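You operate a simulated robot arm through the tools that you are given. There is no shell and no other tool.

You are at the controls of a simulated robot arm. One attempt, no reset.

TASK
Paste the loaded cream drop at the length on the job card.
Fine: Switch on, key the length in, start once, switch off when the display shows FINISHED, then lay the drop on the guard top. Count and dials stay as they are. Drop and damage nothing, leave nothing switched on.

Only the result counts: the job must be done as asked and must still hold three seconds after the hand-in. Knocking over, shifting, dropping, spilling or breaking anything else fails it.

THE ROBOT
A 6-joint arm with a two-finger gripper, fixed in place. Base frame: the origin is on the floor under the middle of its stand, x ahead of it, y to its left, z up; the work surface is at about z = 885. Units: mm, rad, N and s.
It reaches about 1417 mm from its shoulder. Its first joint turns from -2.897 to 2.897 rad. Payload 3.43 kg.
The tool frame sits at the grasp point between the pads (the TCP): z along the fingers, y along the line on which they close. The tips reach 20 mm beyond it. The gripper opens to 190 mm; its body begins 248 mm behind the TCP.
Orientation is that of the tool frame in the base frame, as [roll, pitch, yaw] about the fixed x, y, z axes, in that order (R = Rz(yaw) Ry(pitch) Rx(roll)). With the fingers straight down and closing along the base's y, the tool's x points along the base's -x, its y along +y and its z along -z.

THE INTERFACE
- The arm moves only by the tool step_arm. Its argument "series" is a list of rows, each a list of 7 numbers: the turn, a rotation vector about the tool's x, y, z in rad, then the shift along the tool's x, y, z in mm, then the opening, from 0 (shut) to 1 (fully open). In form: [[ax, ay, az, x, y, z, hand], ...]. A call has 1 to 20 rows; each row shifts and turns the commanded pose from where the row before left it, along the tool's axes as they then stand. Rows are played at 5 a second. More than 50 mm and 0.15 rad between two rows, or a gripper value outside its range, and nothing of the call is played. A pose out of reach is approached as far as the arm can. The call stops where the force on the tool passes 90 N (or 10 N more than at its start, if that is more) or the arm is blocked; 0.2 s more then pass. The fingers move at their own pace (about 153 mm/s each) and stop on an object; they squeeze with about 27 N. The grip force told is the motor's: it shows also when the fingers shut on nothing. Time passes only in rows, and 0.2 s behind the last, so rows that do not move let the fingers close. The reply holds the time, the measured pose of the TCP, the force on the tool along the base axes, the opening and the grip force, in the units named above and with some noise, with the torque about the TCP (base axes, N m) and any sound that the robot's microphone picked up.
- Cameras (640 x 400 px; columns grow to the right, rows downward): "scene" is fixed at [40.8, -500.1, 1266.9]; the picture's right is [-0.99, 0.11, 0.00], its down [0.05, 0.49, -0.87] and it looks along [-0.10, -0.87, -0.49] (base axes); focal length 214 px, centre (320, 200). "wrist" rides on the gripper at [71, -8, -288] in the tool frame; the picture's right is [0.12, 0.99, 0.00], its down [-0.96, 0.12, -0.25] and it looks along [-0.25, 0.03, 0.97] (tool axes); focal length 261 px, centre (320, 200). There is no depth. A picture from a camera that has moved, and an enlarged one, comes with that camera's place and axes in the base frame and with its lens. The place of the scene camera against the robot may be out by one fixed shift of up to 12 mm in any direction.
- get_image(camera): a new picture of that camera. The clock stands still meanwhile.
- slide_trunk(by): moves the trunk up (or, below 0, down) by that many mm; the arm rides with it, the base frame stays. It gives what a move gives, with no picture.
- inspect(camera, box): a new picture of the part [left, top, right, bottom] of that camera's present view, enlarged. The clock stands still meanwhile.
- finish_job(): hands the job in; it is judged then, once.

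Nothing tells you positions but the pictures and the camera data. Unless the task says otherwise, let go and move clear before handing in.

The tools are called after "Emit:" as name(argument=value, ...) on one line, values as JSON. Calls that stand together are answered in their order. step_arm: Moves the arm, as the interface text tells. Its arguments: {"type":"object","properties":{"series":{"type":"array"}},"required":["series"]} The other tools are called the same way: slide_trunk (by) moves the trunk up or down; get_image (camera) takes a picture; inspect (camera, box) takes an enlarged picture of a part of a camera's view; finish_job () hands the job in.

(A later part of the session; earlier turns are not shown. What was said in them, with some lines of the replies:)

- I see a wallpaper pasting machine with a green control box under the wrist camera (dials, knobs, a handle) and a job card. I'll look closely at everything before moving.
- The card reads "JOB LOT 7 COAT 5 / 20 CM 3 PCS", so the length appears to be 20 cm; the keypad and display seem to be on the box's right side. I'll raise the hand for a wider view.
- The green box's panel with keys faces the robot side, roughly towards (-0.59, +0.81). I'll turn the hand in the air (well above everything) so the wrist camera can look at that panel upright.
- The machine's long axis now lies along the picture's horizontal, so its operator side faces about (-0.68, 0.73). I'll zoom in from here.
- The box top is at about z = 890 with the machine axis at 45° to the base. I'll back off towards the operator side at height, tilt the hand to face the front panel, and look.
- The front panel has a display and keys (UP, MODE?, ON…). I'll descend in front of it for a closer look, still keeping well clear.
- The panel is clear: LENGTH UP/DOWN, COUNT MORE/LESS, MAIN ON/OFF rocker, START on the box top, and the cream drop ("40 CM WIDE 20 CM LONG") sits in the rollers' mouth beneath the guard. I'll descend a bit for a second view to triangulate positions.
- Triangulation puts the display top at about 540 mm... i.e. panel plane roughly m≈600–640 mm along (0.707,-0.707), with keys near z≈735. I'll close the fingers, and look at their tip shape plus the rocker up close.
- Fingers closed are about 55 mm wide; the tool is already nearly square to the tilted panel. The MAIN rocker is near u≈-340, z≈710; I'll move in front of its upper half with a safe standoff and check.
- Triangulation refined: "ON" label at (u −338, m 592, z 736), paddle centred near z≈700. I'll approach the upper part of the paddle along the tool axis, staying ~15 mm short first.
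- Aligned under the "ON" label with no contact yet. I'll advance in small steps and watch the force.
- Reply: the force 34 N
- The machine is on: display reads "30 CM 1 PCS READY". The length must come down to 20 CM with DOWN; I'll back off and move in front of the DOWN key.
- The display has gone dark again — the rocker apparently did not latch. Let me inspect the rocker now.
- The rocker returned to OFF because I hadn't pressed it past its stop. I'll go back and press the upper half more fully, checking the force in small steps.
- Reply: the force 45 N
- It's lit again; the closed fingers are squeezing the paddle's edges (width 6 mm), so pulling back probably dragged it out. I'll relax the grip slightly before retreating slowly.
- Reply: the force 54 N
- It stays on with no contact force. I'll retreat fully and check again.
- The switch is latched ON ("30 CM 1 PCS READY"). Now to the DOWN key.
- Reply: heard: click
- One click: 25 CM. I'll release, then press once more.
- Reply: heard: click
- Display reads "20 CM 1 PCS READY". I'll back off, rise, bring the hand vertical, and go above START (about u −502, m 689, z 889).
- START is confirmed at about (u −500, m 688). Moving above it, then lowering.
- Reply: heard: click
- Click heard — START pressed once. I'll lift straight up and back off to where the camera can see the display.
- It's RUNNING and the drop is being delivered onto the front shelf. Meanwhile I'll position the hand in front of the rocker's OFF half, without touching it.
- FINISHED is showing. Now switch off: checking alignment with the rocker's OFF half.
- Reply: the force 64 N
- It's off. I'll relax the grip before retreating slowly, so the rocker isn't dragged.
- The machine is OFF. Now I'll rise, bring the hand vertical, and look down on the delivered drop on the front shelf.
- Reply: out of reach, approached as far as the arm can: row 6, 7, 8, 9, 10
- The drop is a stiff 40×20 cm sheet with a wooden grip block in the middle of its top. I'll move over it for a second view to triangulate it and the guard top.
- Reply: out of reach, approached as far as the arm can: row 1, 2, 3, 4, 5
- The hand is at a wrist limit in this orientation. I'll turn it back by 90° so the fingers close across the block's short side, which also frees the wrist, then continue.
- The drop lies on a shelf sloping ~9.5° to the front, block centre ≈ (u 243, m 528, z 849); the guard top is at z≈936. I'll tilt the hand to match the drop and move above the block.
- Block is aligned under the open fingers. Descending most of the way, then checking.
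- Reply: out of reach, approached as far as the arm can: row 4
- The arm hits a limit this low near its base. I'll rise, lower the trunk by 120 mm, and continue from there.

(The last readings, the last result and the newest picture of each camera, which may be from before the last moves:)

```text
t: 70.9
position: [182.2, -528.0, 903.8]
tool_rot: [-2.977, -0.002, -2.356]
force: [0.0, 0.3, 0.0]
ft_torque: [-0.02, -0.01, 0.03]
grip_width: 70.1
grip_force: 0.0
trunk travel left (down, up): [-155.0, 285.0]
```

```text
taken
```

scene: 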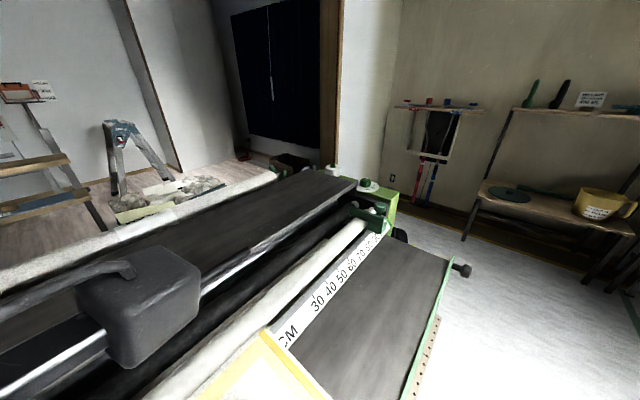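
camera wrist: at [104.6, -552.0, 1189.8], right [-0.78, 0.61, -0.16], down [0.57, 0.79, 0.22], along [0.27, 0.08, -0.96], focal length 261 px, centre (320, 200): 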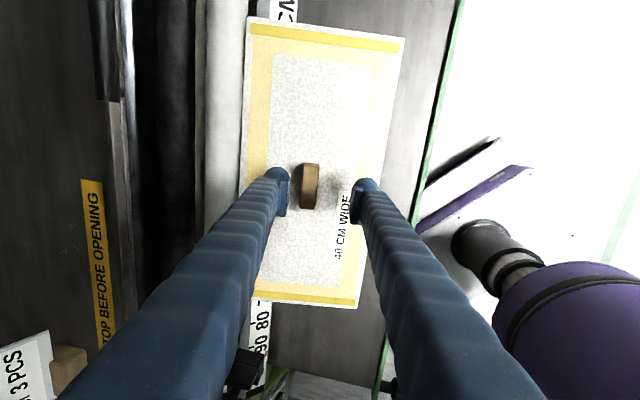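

Emit:
step_arm(series=[[0, 0, 0, -1, -16.5, 0, 0.37], [0, 0, 0, 0, 0, 15, 0.37], [0, 0, 0, 0, 0, 10, 0.37], [0, 0, 0, 0, 0, 0, 0.37]])

Emit:
get_image(camera="wrist")

Emit:
inspect(camera="wrist", box=[240, 140, 400, 250])

```text
t: 71.9
position: [198.6, -543.5, 881.9]
tool_rot: [-2.976, -0.002, -2.357]
force: [-0.3, -0.4, 0.3]
ft_torque: [0.02, -0.03, 0.01]
grip_width: 70.3
grip_force: 0.1
trunk travel left (down, up): [-155.0, 285.0]
```

```text
taken
camera wrist: at [120.1, -566.4, 1167.5], right [-0.78, 0.61, -0.16], down [0.57, 0.79, 0.22], along [0.27, 0.08, -0.96], focal length 261 px, centre (320, 200)
```

wrist: 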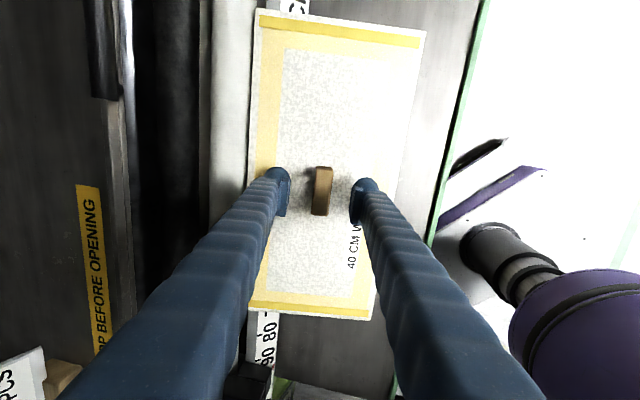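

```text
3.64 times, centred on (320, 195) of wrist
camera zoom: at [120.1, -566.4, 1167.5], right [-0.78, 0.61, -0.16], down [0.57, 0.79, 0.22], along [0.27, 0.08, -0.96], focal length 948 px, centre (320, 218)
```

zoom: 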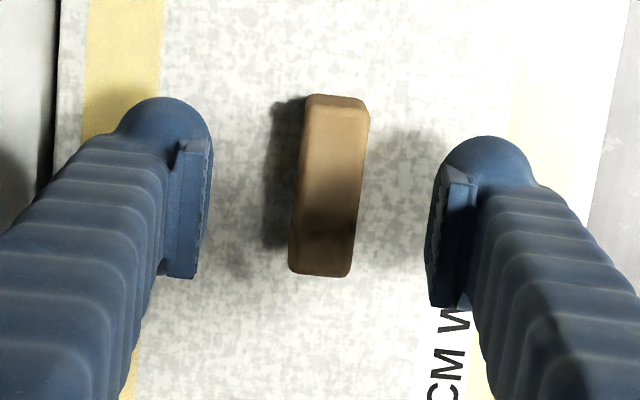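

Emit:
step_arm(series=[[0, 0, 0, 0, 3.5, 8, 0.37], [0, 0, 0, 0, 0, 7, 0.37], [0, 0, 0, 0, 0, 0, 0.37]])

Emit:
step_arm(series=[[0, 0, 0, 0, 0, 3, 0.37], [0, 0, 0, 0, 0, 2, 0.37], [0, 0, 0, 0, 0, 0, 0.37]])

Emit:
inspect(camera="wrist", box=[240, 140, 400, 250])

```text
t: 72.7
position: [196.7, -542.7, 866.9]
tool_rot: [-2.976, -0.004, -2.357]
force: [0.5, 0.1, -0.3]
ft_torque: [0.0, 0.0, -0.02]
grip_width: 70.4
grip_force: 0.0
trunk travel left (down, up): [-155.0, 285.0]
```

```text
t: 73.5
position: [198.4, -542.5, 860.9]
tool_rot: [-2.975, -0.001, -2.358]
force: [0.2, -0.4, 0.3]
ft_torque: [0.03, 0.01, 0.0]
grip_width: 70.4
grip_force: 0.0
trunk travel left (down, up): [-155.0, 285.0]
```

```text
3.64 times, centred on (320, 195) of wrist
camera zoom: at [119.9, -565.9, 1146.8], right [-0.78, 0.61, -0.16], down [0.57, 0.79, 0.22], along [0.27, 0.08, -0.96], focal length 948 px, centre (320, 218)
```

zoom: 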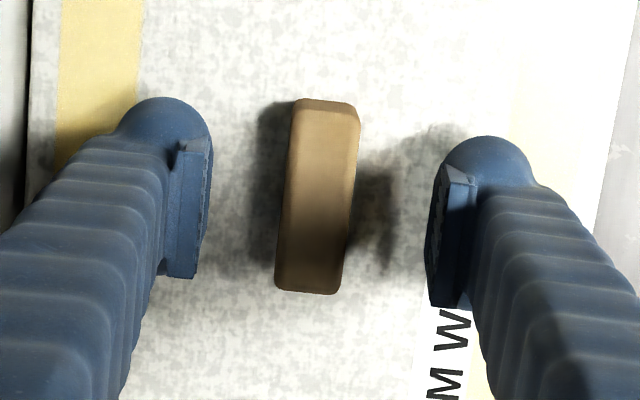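

Emit:
step_arm(series=[[0, 0, 0, 0, 0, 2, 0.37], [0, 0, 0, 0, 0, 0, 0.37]])

Emit:
step_arm(series=[[0, 0, 0, 0, 0, 2, 0.37], [0, 0, 0, 0, 0, 0, 0.37]])

Emit:
inspect(camera="wrist", box=[240, 140, 400, 250])

```text
t: 74.1
position: [198.7, -541.6, 859.2]
tool_rot: [-2.975, 0.001, -2.355]
force: [-0.4, 0.2, 0.7]
ft_torque: [0.0, 0.0, 0.01]
grip_width: 70.4
grip_force: 0.2
trunk travel left (down, up): [-155.0, 285.0]
```

```text
t: 74.7
position: [198.3, -543.7, 857.3]
tool_rot: [-2.976, -0.002, -2.357]
force: [-0.8, -0.1, 0.4]
ft_torque: [0.02, 0.0, 0.01]
grip_width: 70.2
grip_force: 0.1
trunk travel left (down, up): [-155.0, 285.0]
```

```text
3.64 times, centred on (320, 195) of wrist
camera zoom: at [120.2, -566.3, 1143.0], right [-0.78, 0.61, -0.16], down [0.57, 0.79, 0.22], along [0.27, 0.08, -0.96], focal length 948 px, centre (320, 218)
```

zoom: 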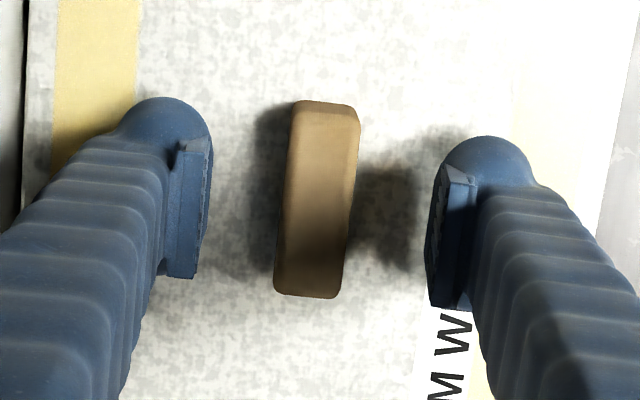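

Emit:
step_arm(series=[[0, 0, 0, 0, 0, 2, 0.37], [0, 0, 0, 0, 0, 0, 0.37]])

Emit:
step_arm(series=[[0, 0, 0, 0, 0, 2, 0.37], [0, 0, 0, 0, 0, 0, 0.37]])

```text
t: 75.3
position: [198.9, -544.9, 856.7]
tool_rot: [-2.977, 0.001, -2.356]
force: [-0.3, 0.5, -0.3]
ft_torque: [0.02, 0.01, -0.02]
grip_width: 70.5
grip_force: 0.0
trunk travel left (down, up): [-155.0, 285.0]
```

```text
t: 75.9
position: [199.4, -544.0, 853.6]
tool_rot: [-2.976, -0.002, -2.356]
force: [0.4, -0.7, -0.4]
ft_torque: [0.07, 0.03, 0.02]
grip_width: 70.3
grip_force: 0.1
trunk travel left (down, up): [-155.0, 285.0]
```

No contact yet and the tips are beside the block close to the sheet. I'll close on the block now.

Emit:
step_arm(series=[[0, 0, 0, 0, 0, 0, 0.2], [0, 0, 0, 0, 0, 0, 0.14], [0, 0, 0, 0, 0, 0, 0.0], [0, 0, 0, 0, 0, 0, 0.0], [0, 0, 0, 0, 0, 0, 0.0]])

Emit:
get_image(camera="wrist")

Emit:
inspect(camera="wrist", box=[240, 140, 400, 250])

```text
t: 77.1
position: [197.7, -543.4, 854.4]
tool_rot: [-2.976, 0.001, -2.356]
force: [-1.0, 0.0, 0.2]
ft_torque: [-0.04, -0.02, -0.01]
grip_width: 20.9
grip_force: 27.0
trunk travel left (down, up): [-155.0, 285.0]
```

```text
taken
camera wrist: at [120.5, -567.0, 1139.2], right [-0.78, 0.61, -0.16], down [0.57, 0.79, 0.22], along [0.27, 0.08, -0.96], focal length 261 px, centre (320, 200)
```

wrist: 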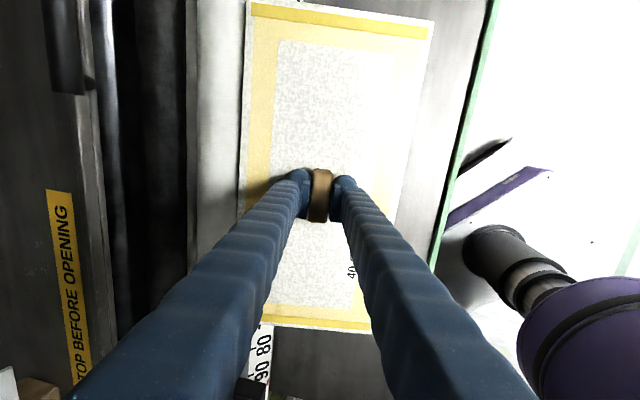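

```text
3.64 times, centred on (320, 195) of wrist
camera zoom: at [120.5, -567.0, 1139.2], right [-0.78, 0.61, -0.16], down [0.57, 0.79, 0.22], along [0.27, 0.08, -0.96], focal length 948 px, centre (320, 218)
```

zoom: 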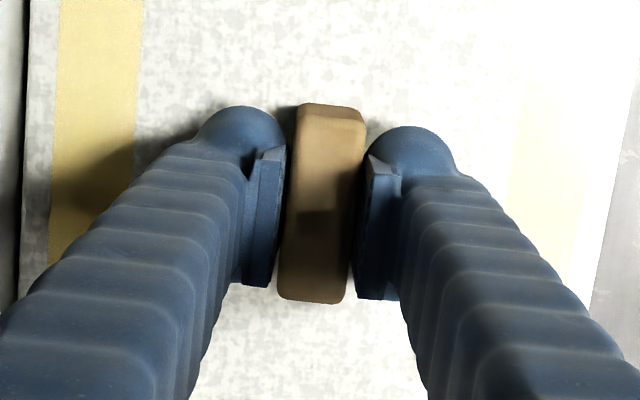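

The block is gripped (20.9 mm, 27 N). Lifting gently, perpendicular to the shelf.

Emit:
step_arm(series=[[0, 0, 0, 0, 0, -4, 0], [0, 0, 0, 0, 0, -6, 0], [0, 0, 0, 0, 0, -10, 0], [0, 0, 0, 0, 0, 0, 0]])

Emit:
get_image(camera="wrist")

Emit:
get_image(camera="scene")

```text
t: 78.1
position: [196.6, -541.0, 874.1]
tool_rot: [-2.975, 0.001, -2.356]
force: [0.6, 0.3, -1.5]
ft_torque: [0.0, -0.04, 0.01]
grip_width: 21.0
grip_force: 26.9
trunk travel left (down, up): [-155.0, 285.0]
```

```text
taken
camera wrist: at [118.5, -564.3, 1159.3], right [-0.78, 0.61, -0.16], down [0.57, 0.79, 0.22], along [0.27, 0.08, -0.96], focal length 261 px, centre (320, 200)
```

wrist: 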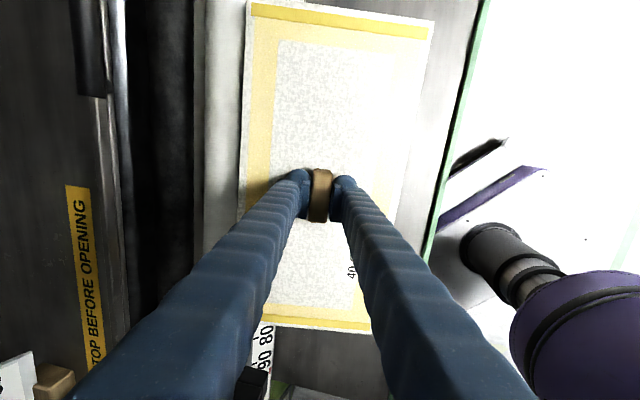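

```text
taken
```

scene: 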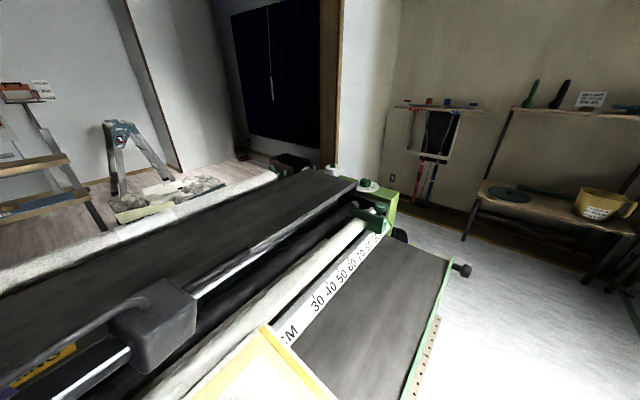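

The drop is off the shelf and held level with the hand. I'll raise it straight up, level it, and look at the guard top.

Emit:
step_arm(series=[[0, 0, 0, 0, -5, -30, 0], [0, 0, 0, 0, -6.5, -39, 0], [0, 0, 0, 0, -6.5, -39, 0], [0, 0, 0, 0, -6.5, -39, 0], [0, 0, 0, 0, -6.5, -39, 0], [-0.0825, 0, 0, 0, 0, 0, 0], [-0.0825, 0, 0, 0, 0, 0, 0], [0, 0, 0, 0, 0, 0, 0]])

Emit:
get_image(camera="wrist")

Emit:
get_image(camera="scene")

```text
t: 79.9
position: [196.1, -540.5, 1062.2]
tool_rot: [3.141, -0.002, -2.355]
force: [0.2, 0.2, -1.6]
ft_torque: [0.08, -0.04, 0.0]
grip_width: 20.6
grip_force: 26.8
trunk travel left (down, up): [-155.0, 285.0]
```

```text
taken
camera wrist: at [151.5, -598.0, 1350.7], right [-0.79, 0.62, 0.0], down [0.6, 0.76, 0.25], along [0.15, 0.19, -0.97], focal length 261 px, centre (320, 200)
```

wrist: 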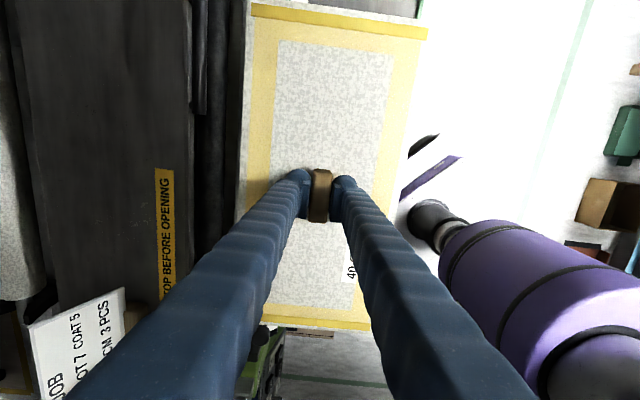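

```text
taken
```

scene: 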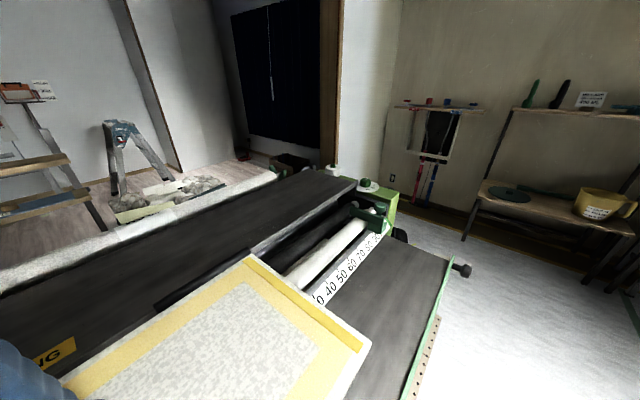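

Emit:
inspect(camera="scene", box=[220, 140, 420, 260])

Emit:
inspect(camera="wrist", box=[0, 0, 260, 330])

Emit:
inspect(camera="scene", box=[0, 180, 300, 380])

```text
3.20 times, centred on (320, 200) of scene
camera zoom: at [40.8, -500.1, 1266.9], right [-0.99, 0.11, 0.0], down [0.05, 0.49, -0.87], along [-0.1, -0.87, -0.49], focal length 686 px, centre (320, 200)
```

zoom: 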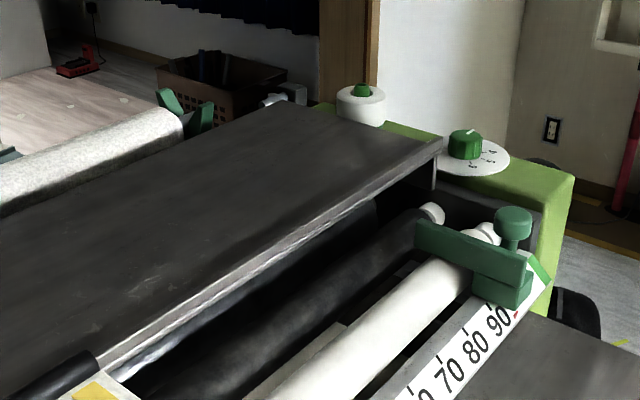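

```text
1.21 times, centred on (130, 165) of wrist
camera zoom: at [151.5, -598.0, 1350.7], right [-0.79, 0.62, 0.0], down [0.6, 0.76, 0.25], along [0.15, 0.19, -0.97], focal length 316 px, centre (550, 242)
```

zoom: 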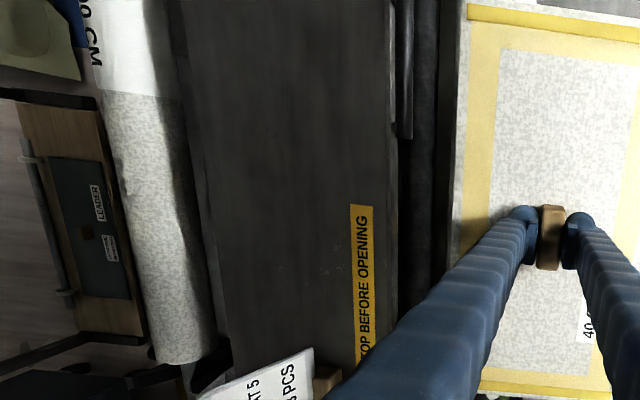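

```text
2.00 times, centred on (150, 280) of scene
camera zoom: at [40.8, -500.1, 1266.9], right [-0.99, 0.11, 0.0], down [0.05, 0.49, -0.87], along [-0.1, -0.87, -0.49], focal length 429 px, centre (660, 40)
```

zoom: 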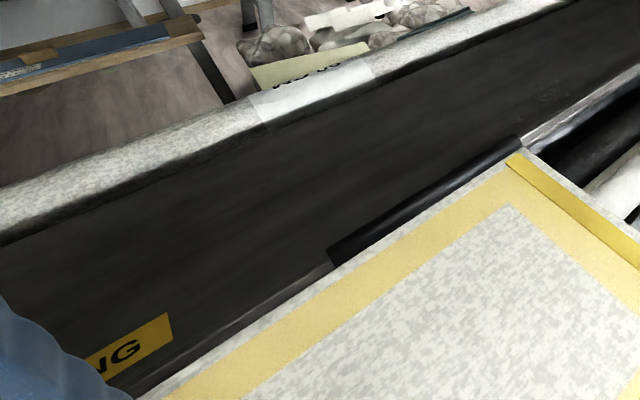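

Emit:
inspect(camera="wrist", box=[0, 20, 220, 160])

Emit:
inspect(camera="scene", box=[270, 150, 380, 220])

Emit:
inspect(camera="scene", box=[120, 200, 280, 310])

```text
2.86 times, centred on (110, 90) of wrist
camera zoom: at [151.5, -598.0, 1350.7], right [-0.79, 0.62, 0.0], down [0.6, 0.76, 0.25], along [0.15, 0.19, -0.97], focal length 745 px, centre (920, 514)
```

zoom: 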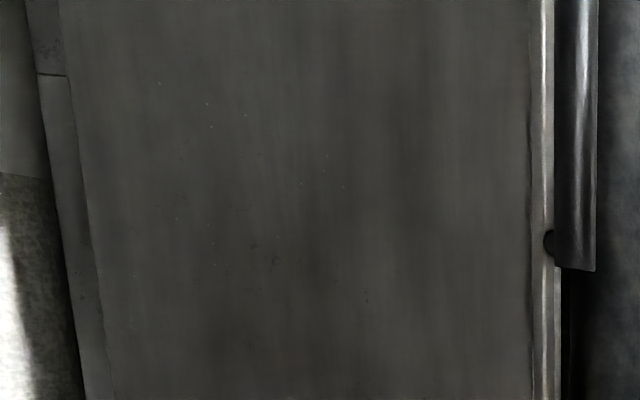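

```text
5.71 times, centred on (325, 185) of scene
camera zoom: at [40.8, -500.1, 1266.9], right [-0.99, 0.11, 0.0], down [0.05, 0.49, -0.87], along [-0.1, -0.87, -0.49], focal length 1226 px, centre (291, 286)
```

zoom: 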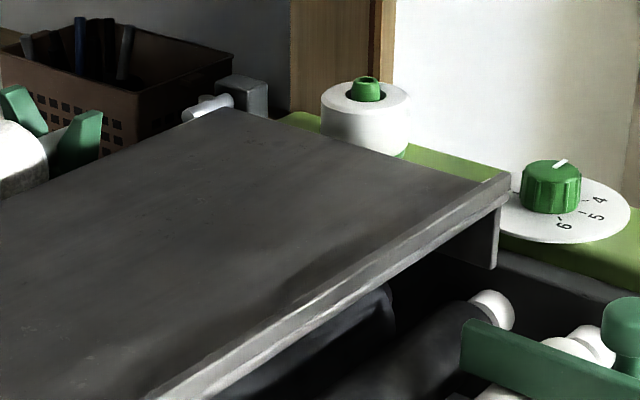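

```text
3.64 times, centred on (200, 255) of scene
camera zoom: at [40.8, -500.1, 1266.9], right [-0.99, 0.11, 0.0], down [0.05, 0.49, -0.87], along [-0.1, -0.87, -0.49], focal length 780 px, centre (756, 0)
```

zoom: 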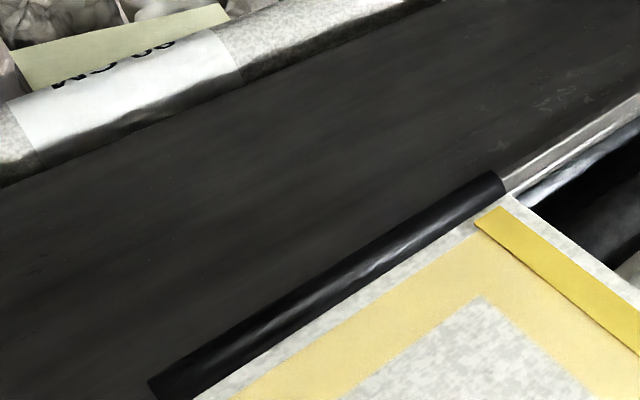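

The guard top is flat and clear (m 727–966, z≈935, handle along its front rim). I'll carry the drop, level and slowly, to above (u 440, m 846), right of the sign and away from the job card.

Emit:
step_arm(series=[[0, 0, 0, 8, -13, 0, 0], [0, 0, 0, 14, -23, 0, 0], [0, 0, 0, 17.5, -29, 0, 0], [0, 0, 0, 17.5, -29, 0, 0], [0, 0, 0, 17.5, -29, 0, 0], [0, 0, 0, 17.5, -29, 0, 0], [0, 0, 0, 17.5, -29, 0, 0], [0, 0, 0, 17.5, -29, 0, 0], [0, 0, 0, 17.5, -29, 0, 0], [0, 0, 0, 17.5, -29, 0, 0], [0, 0, 0, 17.5, -29, 0, 0], [0, 0, 0, 10.5, -17, 0, 0], [0, 0, 0, 7, -11, 0, 0], [0, 0, 0, 0, 0, 0, 0]])

Emit:
get_image(camera="wrist")

Emit:
get_image(camera="scene")

```text
t: 82.9
position: [286.7, -910.9, 1061.6]
tool_rot: [-3.14, 0.001, -2.356]
force: [-0.5, 0.0, -2.5]
ft_torque: [0.06, -0.01, 0.01]
grip_width: 20.9
grip_force: 26.9
trunk travel left (down, up): [-155.0, 285.0]
```

```text
taken
camera wrist: at [241.2, -967.4, 1349.6], right [-0.79, 0.62, 0.0], down [0.6, 0.76, 0.25], along [0.15, 0.19, -0.97], focal length 261 px, centre (320, 200)
```

wrist: 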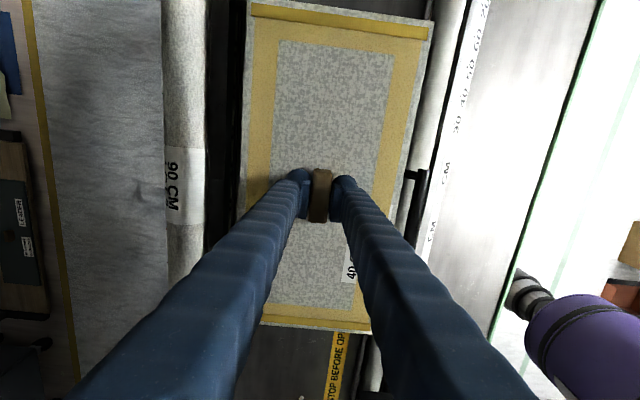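

```text
taken
```

scene: 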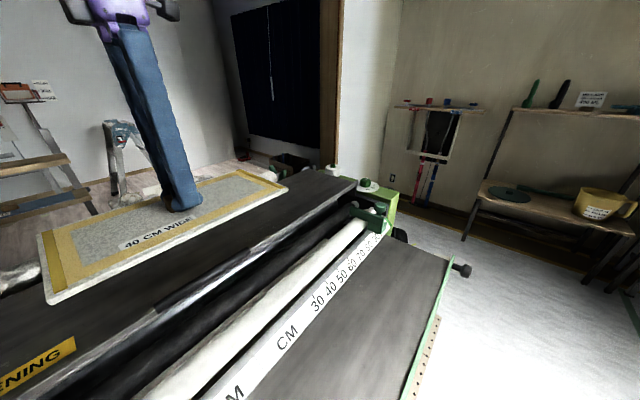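

Right above the guard. Lowering most of the way, then small steps.

Emit:
step_arm(series=[[0, 0, 0, 0, 0, 20, 0], [0, 0, 0, 0, 0, 25, 0], [0, 0, 0, 0, 0, 20, 0], [0, 0, 0, 0, 0, 10, 0], [0, 0, 0, 0, 0, 0, 0]])

Emit:
get_image(camera="scene")

Emit:
inspect(camera="scene", box=[20, 150, 320, 350])

Emit:
get_image(camera="wrist")

```text
t: 84.1
position: [288.2, -911.3, 986.8]
tool_rot: [-3.14, -0.002, -2.355]
force: [-0.6, 0.1, -1.9]
ft_torque: [0.03, 0.01, 0.02]
grip_width: 21.0
grip_force: 27.3
trunk travel left (down, up): [-155.0, 285.0]
```

```text
taken
```

scene: 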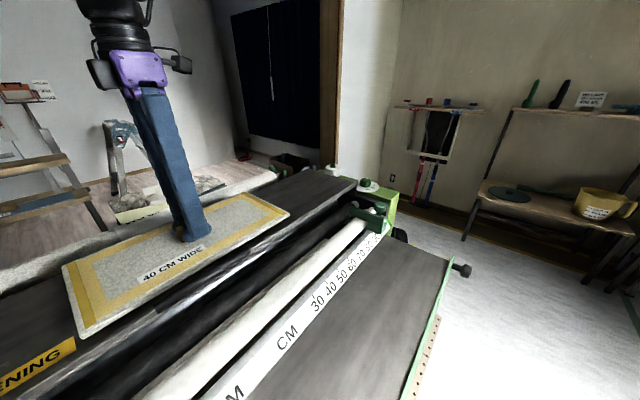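

```text
2.00 times, centred on (170, 250) of scene
camera zoom: at [40.8, -500.1, 1266.9], right [-0.99, 0.11, 0.0], down [0.05, 0.49, -0.87], along [-0.1, -0.87, -0.49], focal length 429 px, centre (620, 100)
```

zoom: 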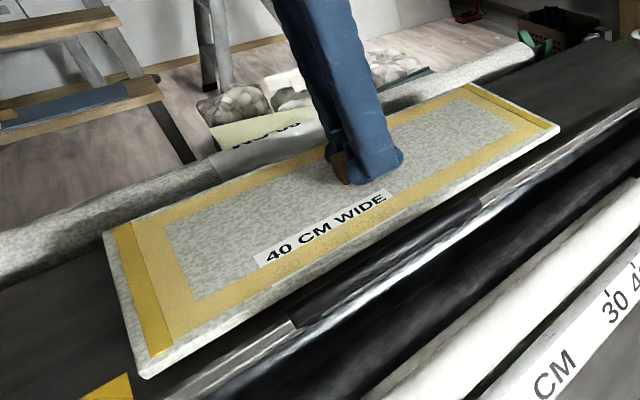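

```text
taken
camera wrist: at [242.4, -967.3, 1274.9], right [-0.79, 0.62, 0.0], down [0.6, 0.76, 0.25], along [0.15, 0.19, -0.97], focal length 261 px, centre (320, 200)
```

wrist: 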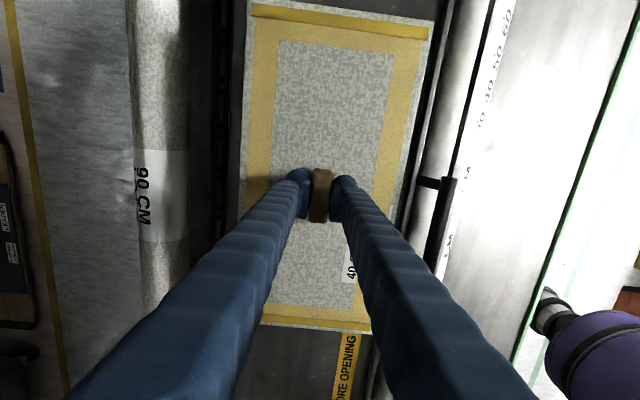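

Emit:
step_arm(series=[[0, 0, 0, 0, 0, 7, 0], [0, 0, 0, 0, 0, 6, 0], [0, 0, 0, 0, 0, 3, 0], [0, 0, 0, 0, 0, 0, 0]])

Emit:
inspect(camera="scene", box=[20, 150, 320, 350])

```text
t: 85.1
position: [286.4, -910.5, 971.7]
tool_rot: [3.141, -0.002, -2.357]
force: [0.6, 0.4, -0.4]
ft_torque: [-0.09, 0.1, 0.05]
grip_width: 20.7
grip_force: 27.2
trunk travel left (down, up): [-155.0, 285.0]
```

```text
2.00 times, centred on (170, 250) of scene
camera zoom: at [40.8, -500.1, 1266.9], right [-0.99, 0.11, 0.0], down [0.05, 0.49, -0.87], along [-0.1, -0.87, -0.49], focal length 429 px, centre (620, 100)
```

zoom: 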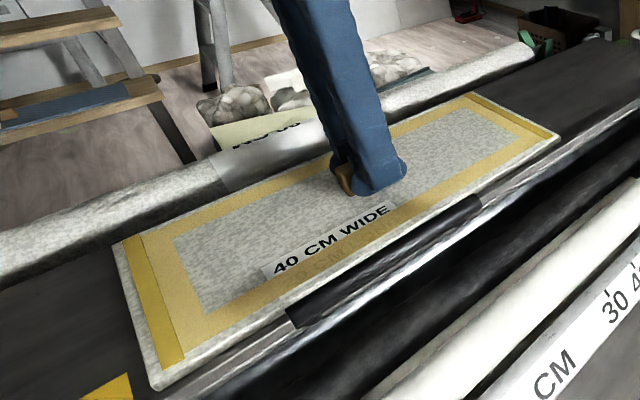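

Emit:
step_arm(series=[[0, 0, 0, 0, 0, 1.5, 0], [0, 0, 0, 0, 0, 0, 0]])

Emit:
get_image(camera="wrist")

Emit:
inspect(camera="scene", box=[20, 220, 180, 350])

Emit:
inspect(camera="scene", box=[200, 170, 330, 260])

```text
t: 85.7
position: [286.1, -910.5, 969.9]
tool_rot: [-3.141, -0.001, -2.356]
force: [1.1, -1.0, 3.0]
ft_torque: [0.01, -0.03, 0.04]
grip_width: 20.8
grip_force: 27.1
trunk travel left (down, up): [-155.0, 285.0]
```

```text
taken
camera wrist: at [242.3, -967.0, 1258.2], right [-0.79, 0.62, 0.0], down [0.6, 0.76, 0.25], along [0.15, 0.19, -0.97], focal length 261 px, centre (320, 200)
```

wrist: 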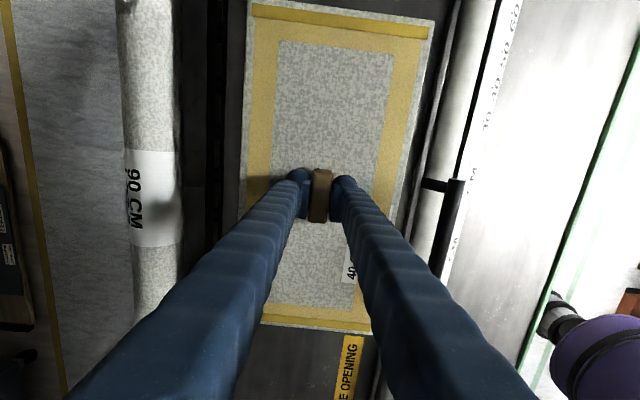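

```text
3.08 times, centred on (100, 285) of scene
camera zoom: at [40.8, -500.1, 1266.9], right [-0.99, 0.11, 0.0], down [0.05, 0.49, -0.87], along [-0.1, -0.87, -0.49], focal length 660 px, centre (997, -62)
```

zoom: 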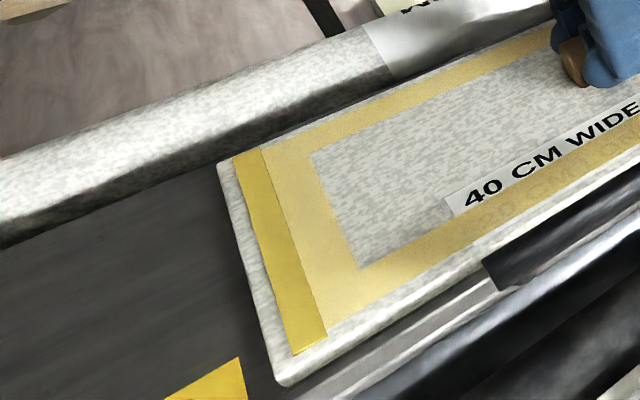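

```text
4.44 times, centred on (265, 215) of scene
camera zoom: at [40.8, -500.1, 1266.9], right [-0.99, 0.11, 0.0], down [0.05, 0.49, -0.87], along [-0.1, -0.87, -0.49], focal length 953 px, centre (564, 133)
```

zoom: 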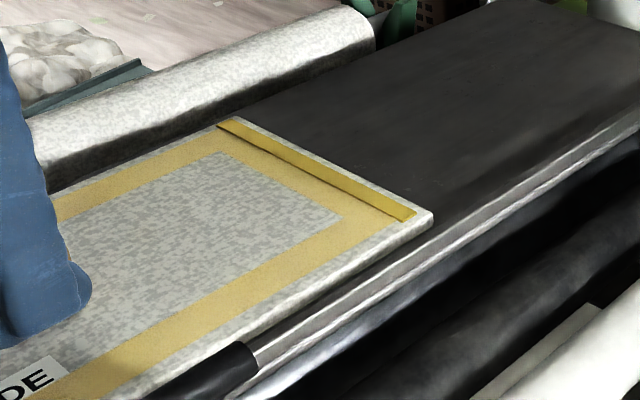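

The drop is now resting flat on the guard top (the force has turned to +3 N, with no torque). I'll open the fingers gently.

Emit:
step_arm(series=[[0, 0, 0, 0, 0, 0, 0.13], [0, 0, 0, 0, 0, 0, 0.16], [0, 0, 0, 0, 0, 0, 0.22], [0, 0, 0, 0, 0, 0, 0.3], [0, 0, 0, 0, 0, 0, 0.3]])

Emit:
inspect(camera="wrist", box=[220, 100, 420, 250])

Emit:
inspect(camera="scene", box=[20, 150, 320, 350])

```text
t: 86.9
position: [286.4, -909.8, 969.4]
tool_rot: [3.14, -0.001, -2.355]
force: [-0.4, 0.2, 0.8]
ft_torque: [0.01, 0.01, 0.01]
grip_width: 57.0
grip_force: 0.0
trunk travel left (down, up): [-155.0, 285.0]
```

```text
2.67 times, centred on (320, 175) of wrist
camera zoom: at [242.2, -967.1, 1257.8], right [-0.79, 0.62, 0.0], down [0.6, 0.76, 0.25], along [0.15, 0.19, -0.97], focal length 695 px, centre (320, 267)
```

zoom: 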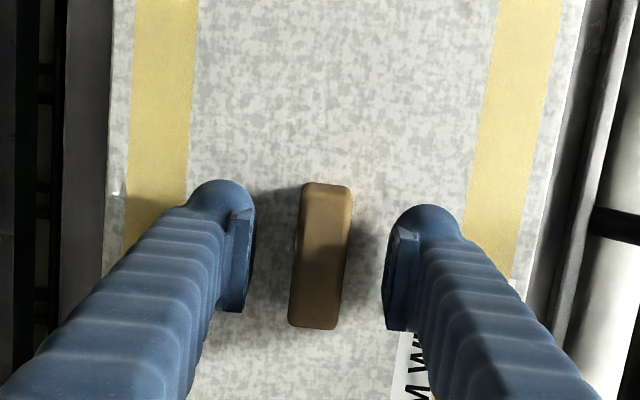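

```text
2.00 times, centred on (170, 250) of scene
camera zoom: at [40.8, -500.1, 1266.9], right [-0.99, 0.11, 0.0], down [0.05, 0.49, -0.87], along [-0.1, -0.87, -0.49], focal length 429 px, centre (620, 100)
```

zoom: 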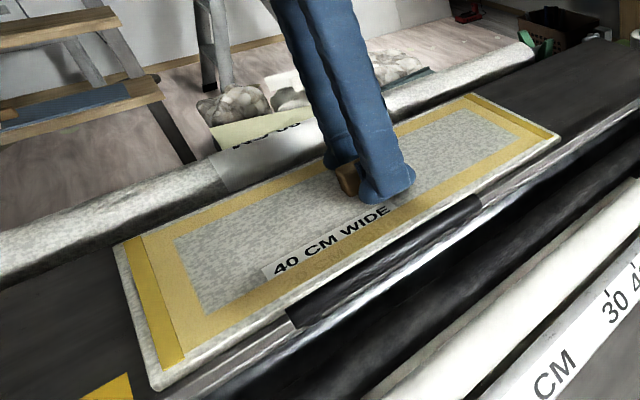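

Released; the drop stays put. Lifting the hand straight up and clear.

Emit:
step_arm(series=[[0, 0, 0, 0, 0, -8, 0.3], [0, 0, 0, 0, 0, -15, 0.3], [0, 0, 0, 0, 0, -30, 0.3], [0, 0, 0, 0, 0, -40, 0.3], [0, 0, 0, 0, 0, -45, 0.3], [0, 0, 0, 0, 0, -45, 0.3], [0, 0, 0, 0, 0, -40, 0.3], [0, 0, 0, 0, 0, 0, 0.3]])

Emit:
get_image(camera="wrist")

Emit:
get_image(camera="scene")

```text
t: 88.7
position: [278.0, -877.3, 1182.1]
tool_rot: [-3.14, -0.002, -2.357]
force: [0.9, 0.1, -0.2]
ft_torque: [-0.14, 0.0, 0.01]
grip_width: 57.0
grip_force: 0.0
out of reach, approached as far as the arm can: row 5, 6, 7
trunk travel left (down, up): [-155.0, 285.0]
```

```text
taken
camera wrist: at [233.6, -934.4, 1469.7], right [-0.79, 0.62, 0.0], down [0.6, 0.76, 0.25], along [0.15, 0.19, -0.97], focal length 261 px, centre (320, 200)
```

wrist: 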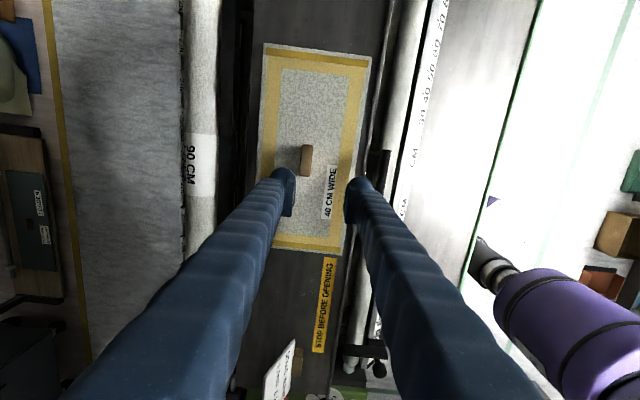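

```text
taken
```

scene: 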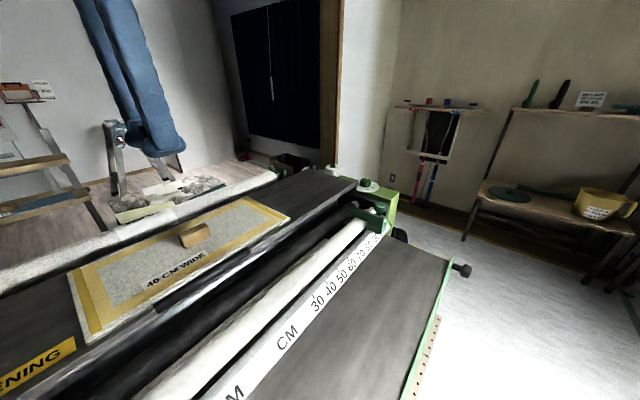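

Emit:
inspect(camera="wrist", box=[220, 20, 420, 270])

Emit:
inspect(camera="scene", box=[40, 170, 320, 350])

```text
1.60 times, centred on (320, 145) of wrist
camera zoom: at [233.6, -934.4, 1469.7], right [-0.79, 0.62, 0.0], down [0.6, 0.76, 0.25], along [0.15, 0.19, -0.97], focal length 417 px, centre (320, 288)
```

zoom: 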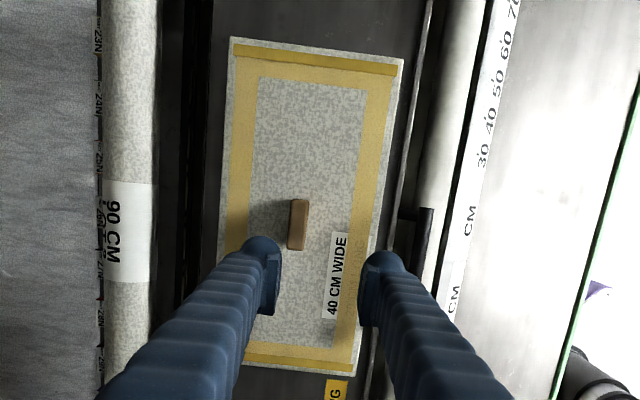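

```text
2.22 times, centred on (180, 260) of scene
camera zoom: at [40.8, -500.1, 1266.9], right [-0.99, 0.11, 0.0], down [0.05, 0.49, -0.87], along [-0.1, -0.87, -0.49], focal length 477 px, centre (631, 67)
```

zoom: 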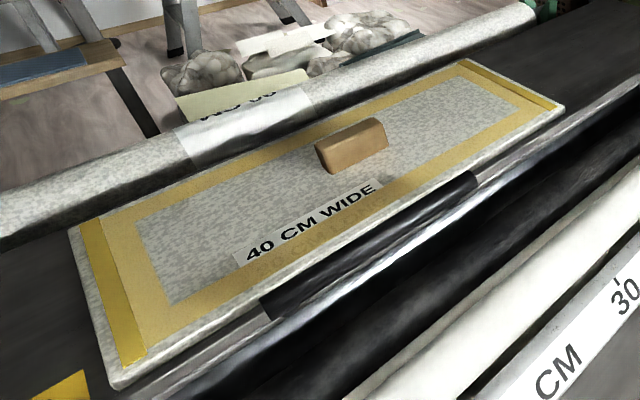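

The drop lies flat and fully on the guard top, the hand is clear, and the machine's display was dark with the rocker at OFF when last seen. Dials and count were not touched, so I'm handing in.

Emit:
finish_job()

```text
The job is handed in.
```

I pasted the cream drop at 20 CM, the length on the job card, and it now lies flat on the guard top. The job is handed in; I haven't seen the judging result.

- **Switch on:** it took two tries. On the first, the switch slipped back to OFF as the hand pulled away; on the second it held.
- **Length:** I pressed DOWN twice, taking it from 30 to 20 CM.
- **Count and dials:** I didn't touch either, so the display stayed at 1 PCS.
- **Run:** I pressed START once and switched off after the display showed FINISHED. The display was dark and the switch at OFF when I last saw them, which was before I moved the drop.
- **Drop:** I lifted it by its wooden block and set it down to the right of the "STOP BEFORE OPENING" sign. It stayed put after I let go, and the hand is clear.
- **Paste colour:** the blue band on the drop turned yellowish a few seconds after it came out. The task didn't mention this, so I carried on.
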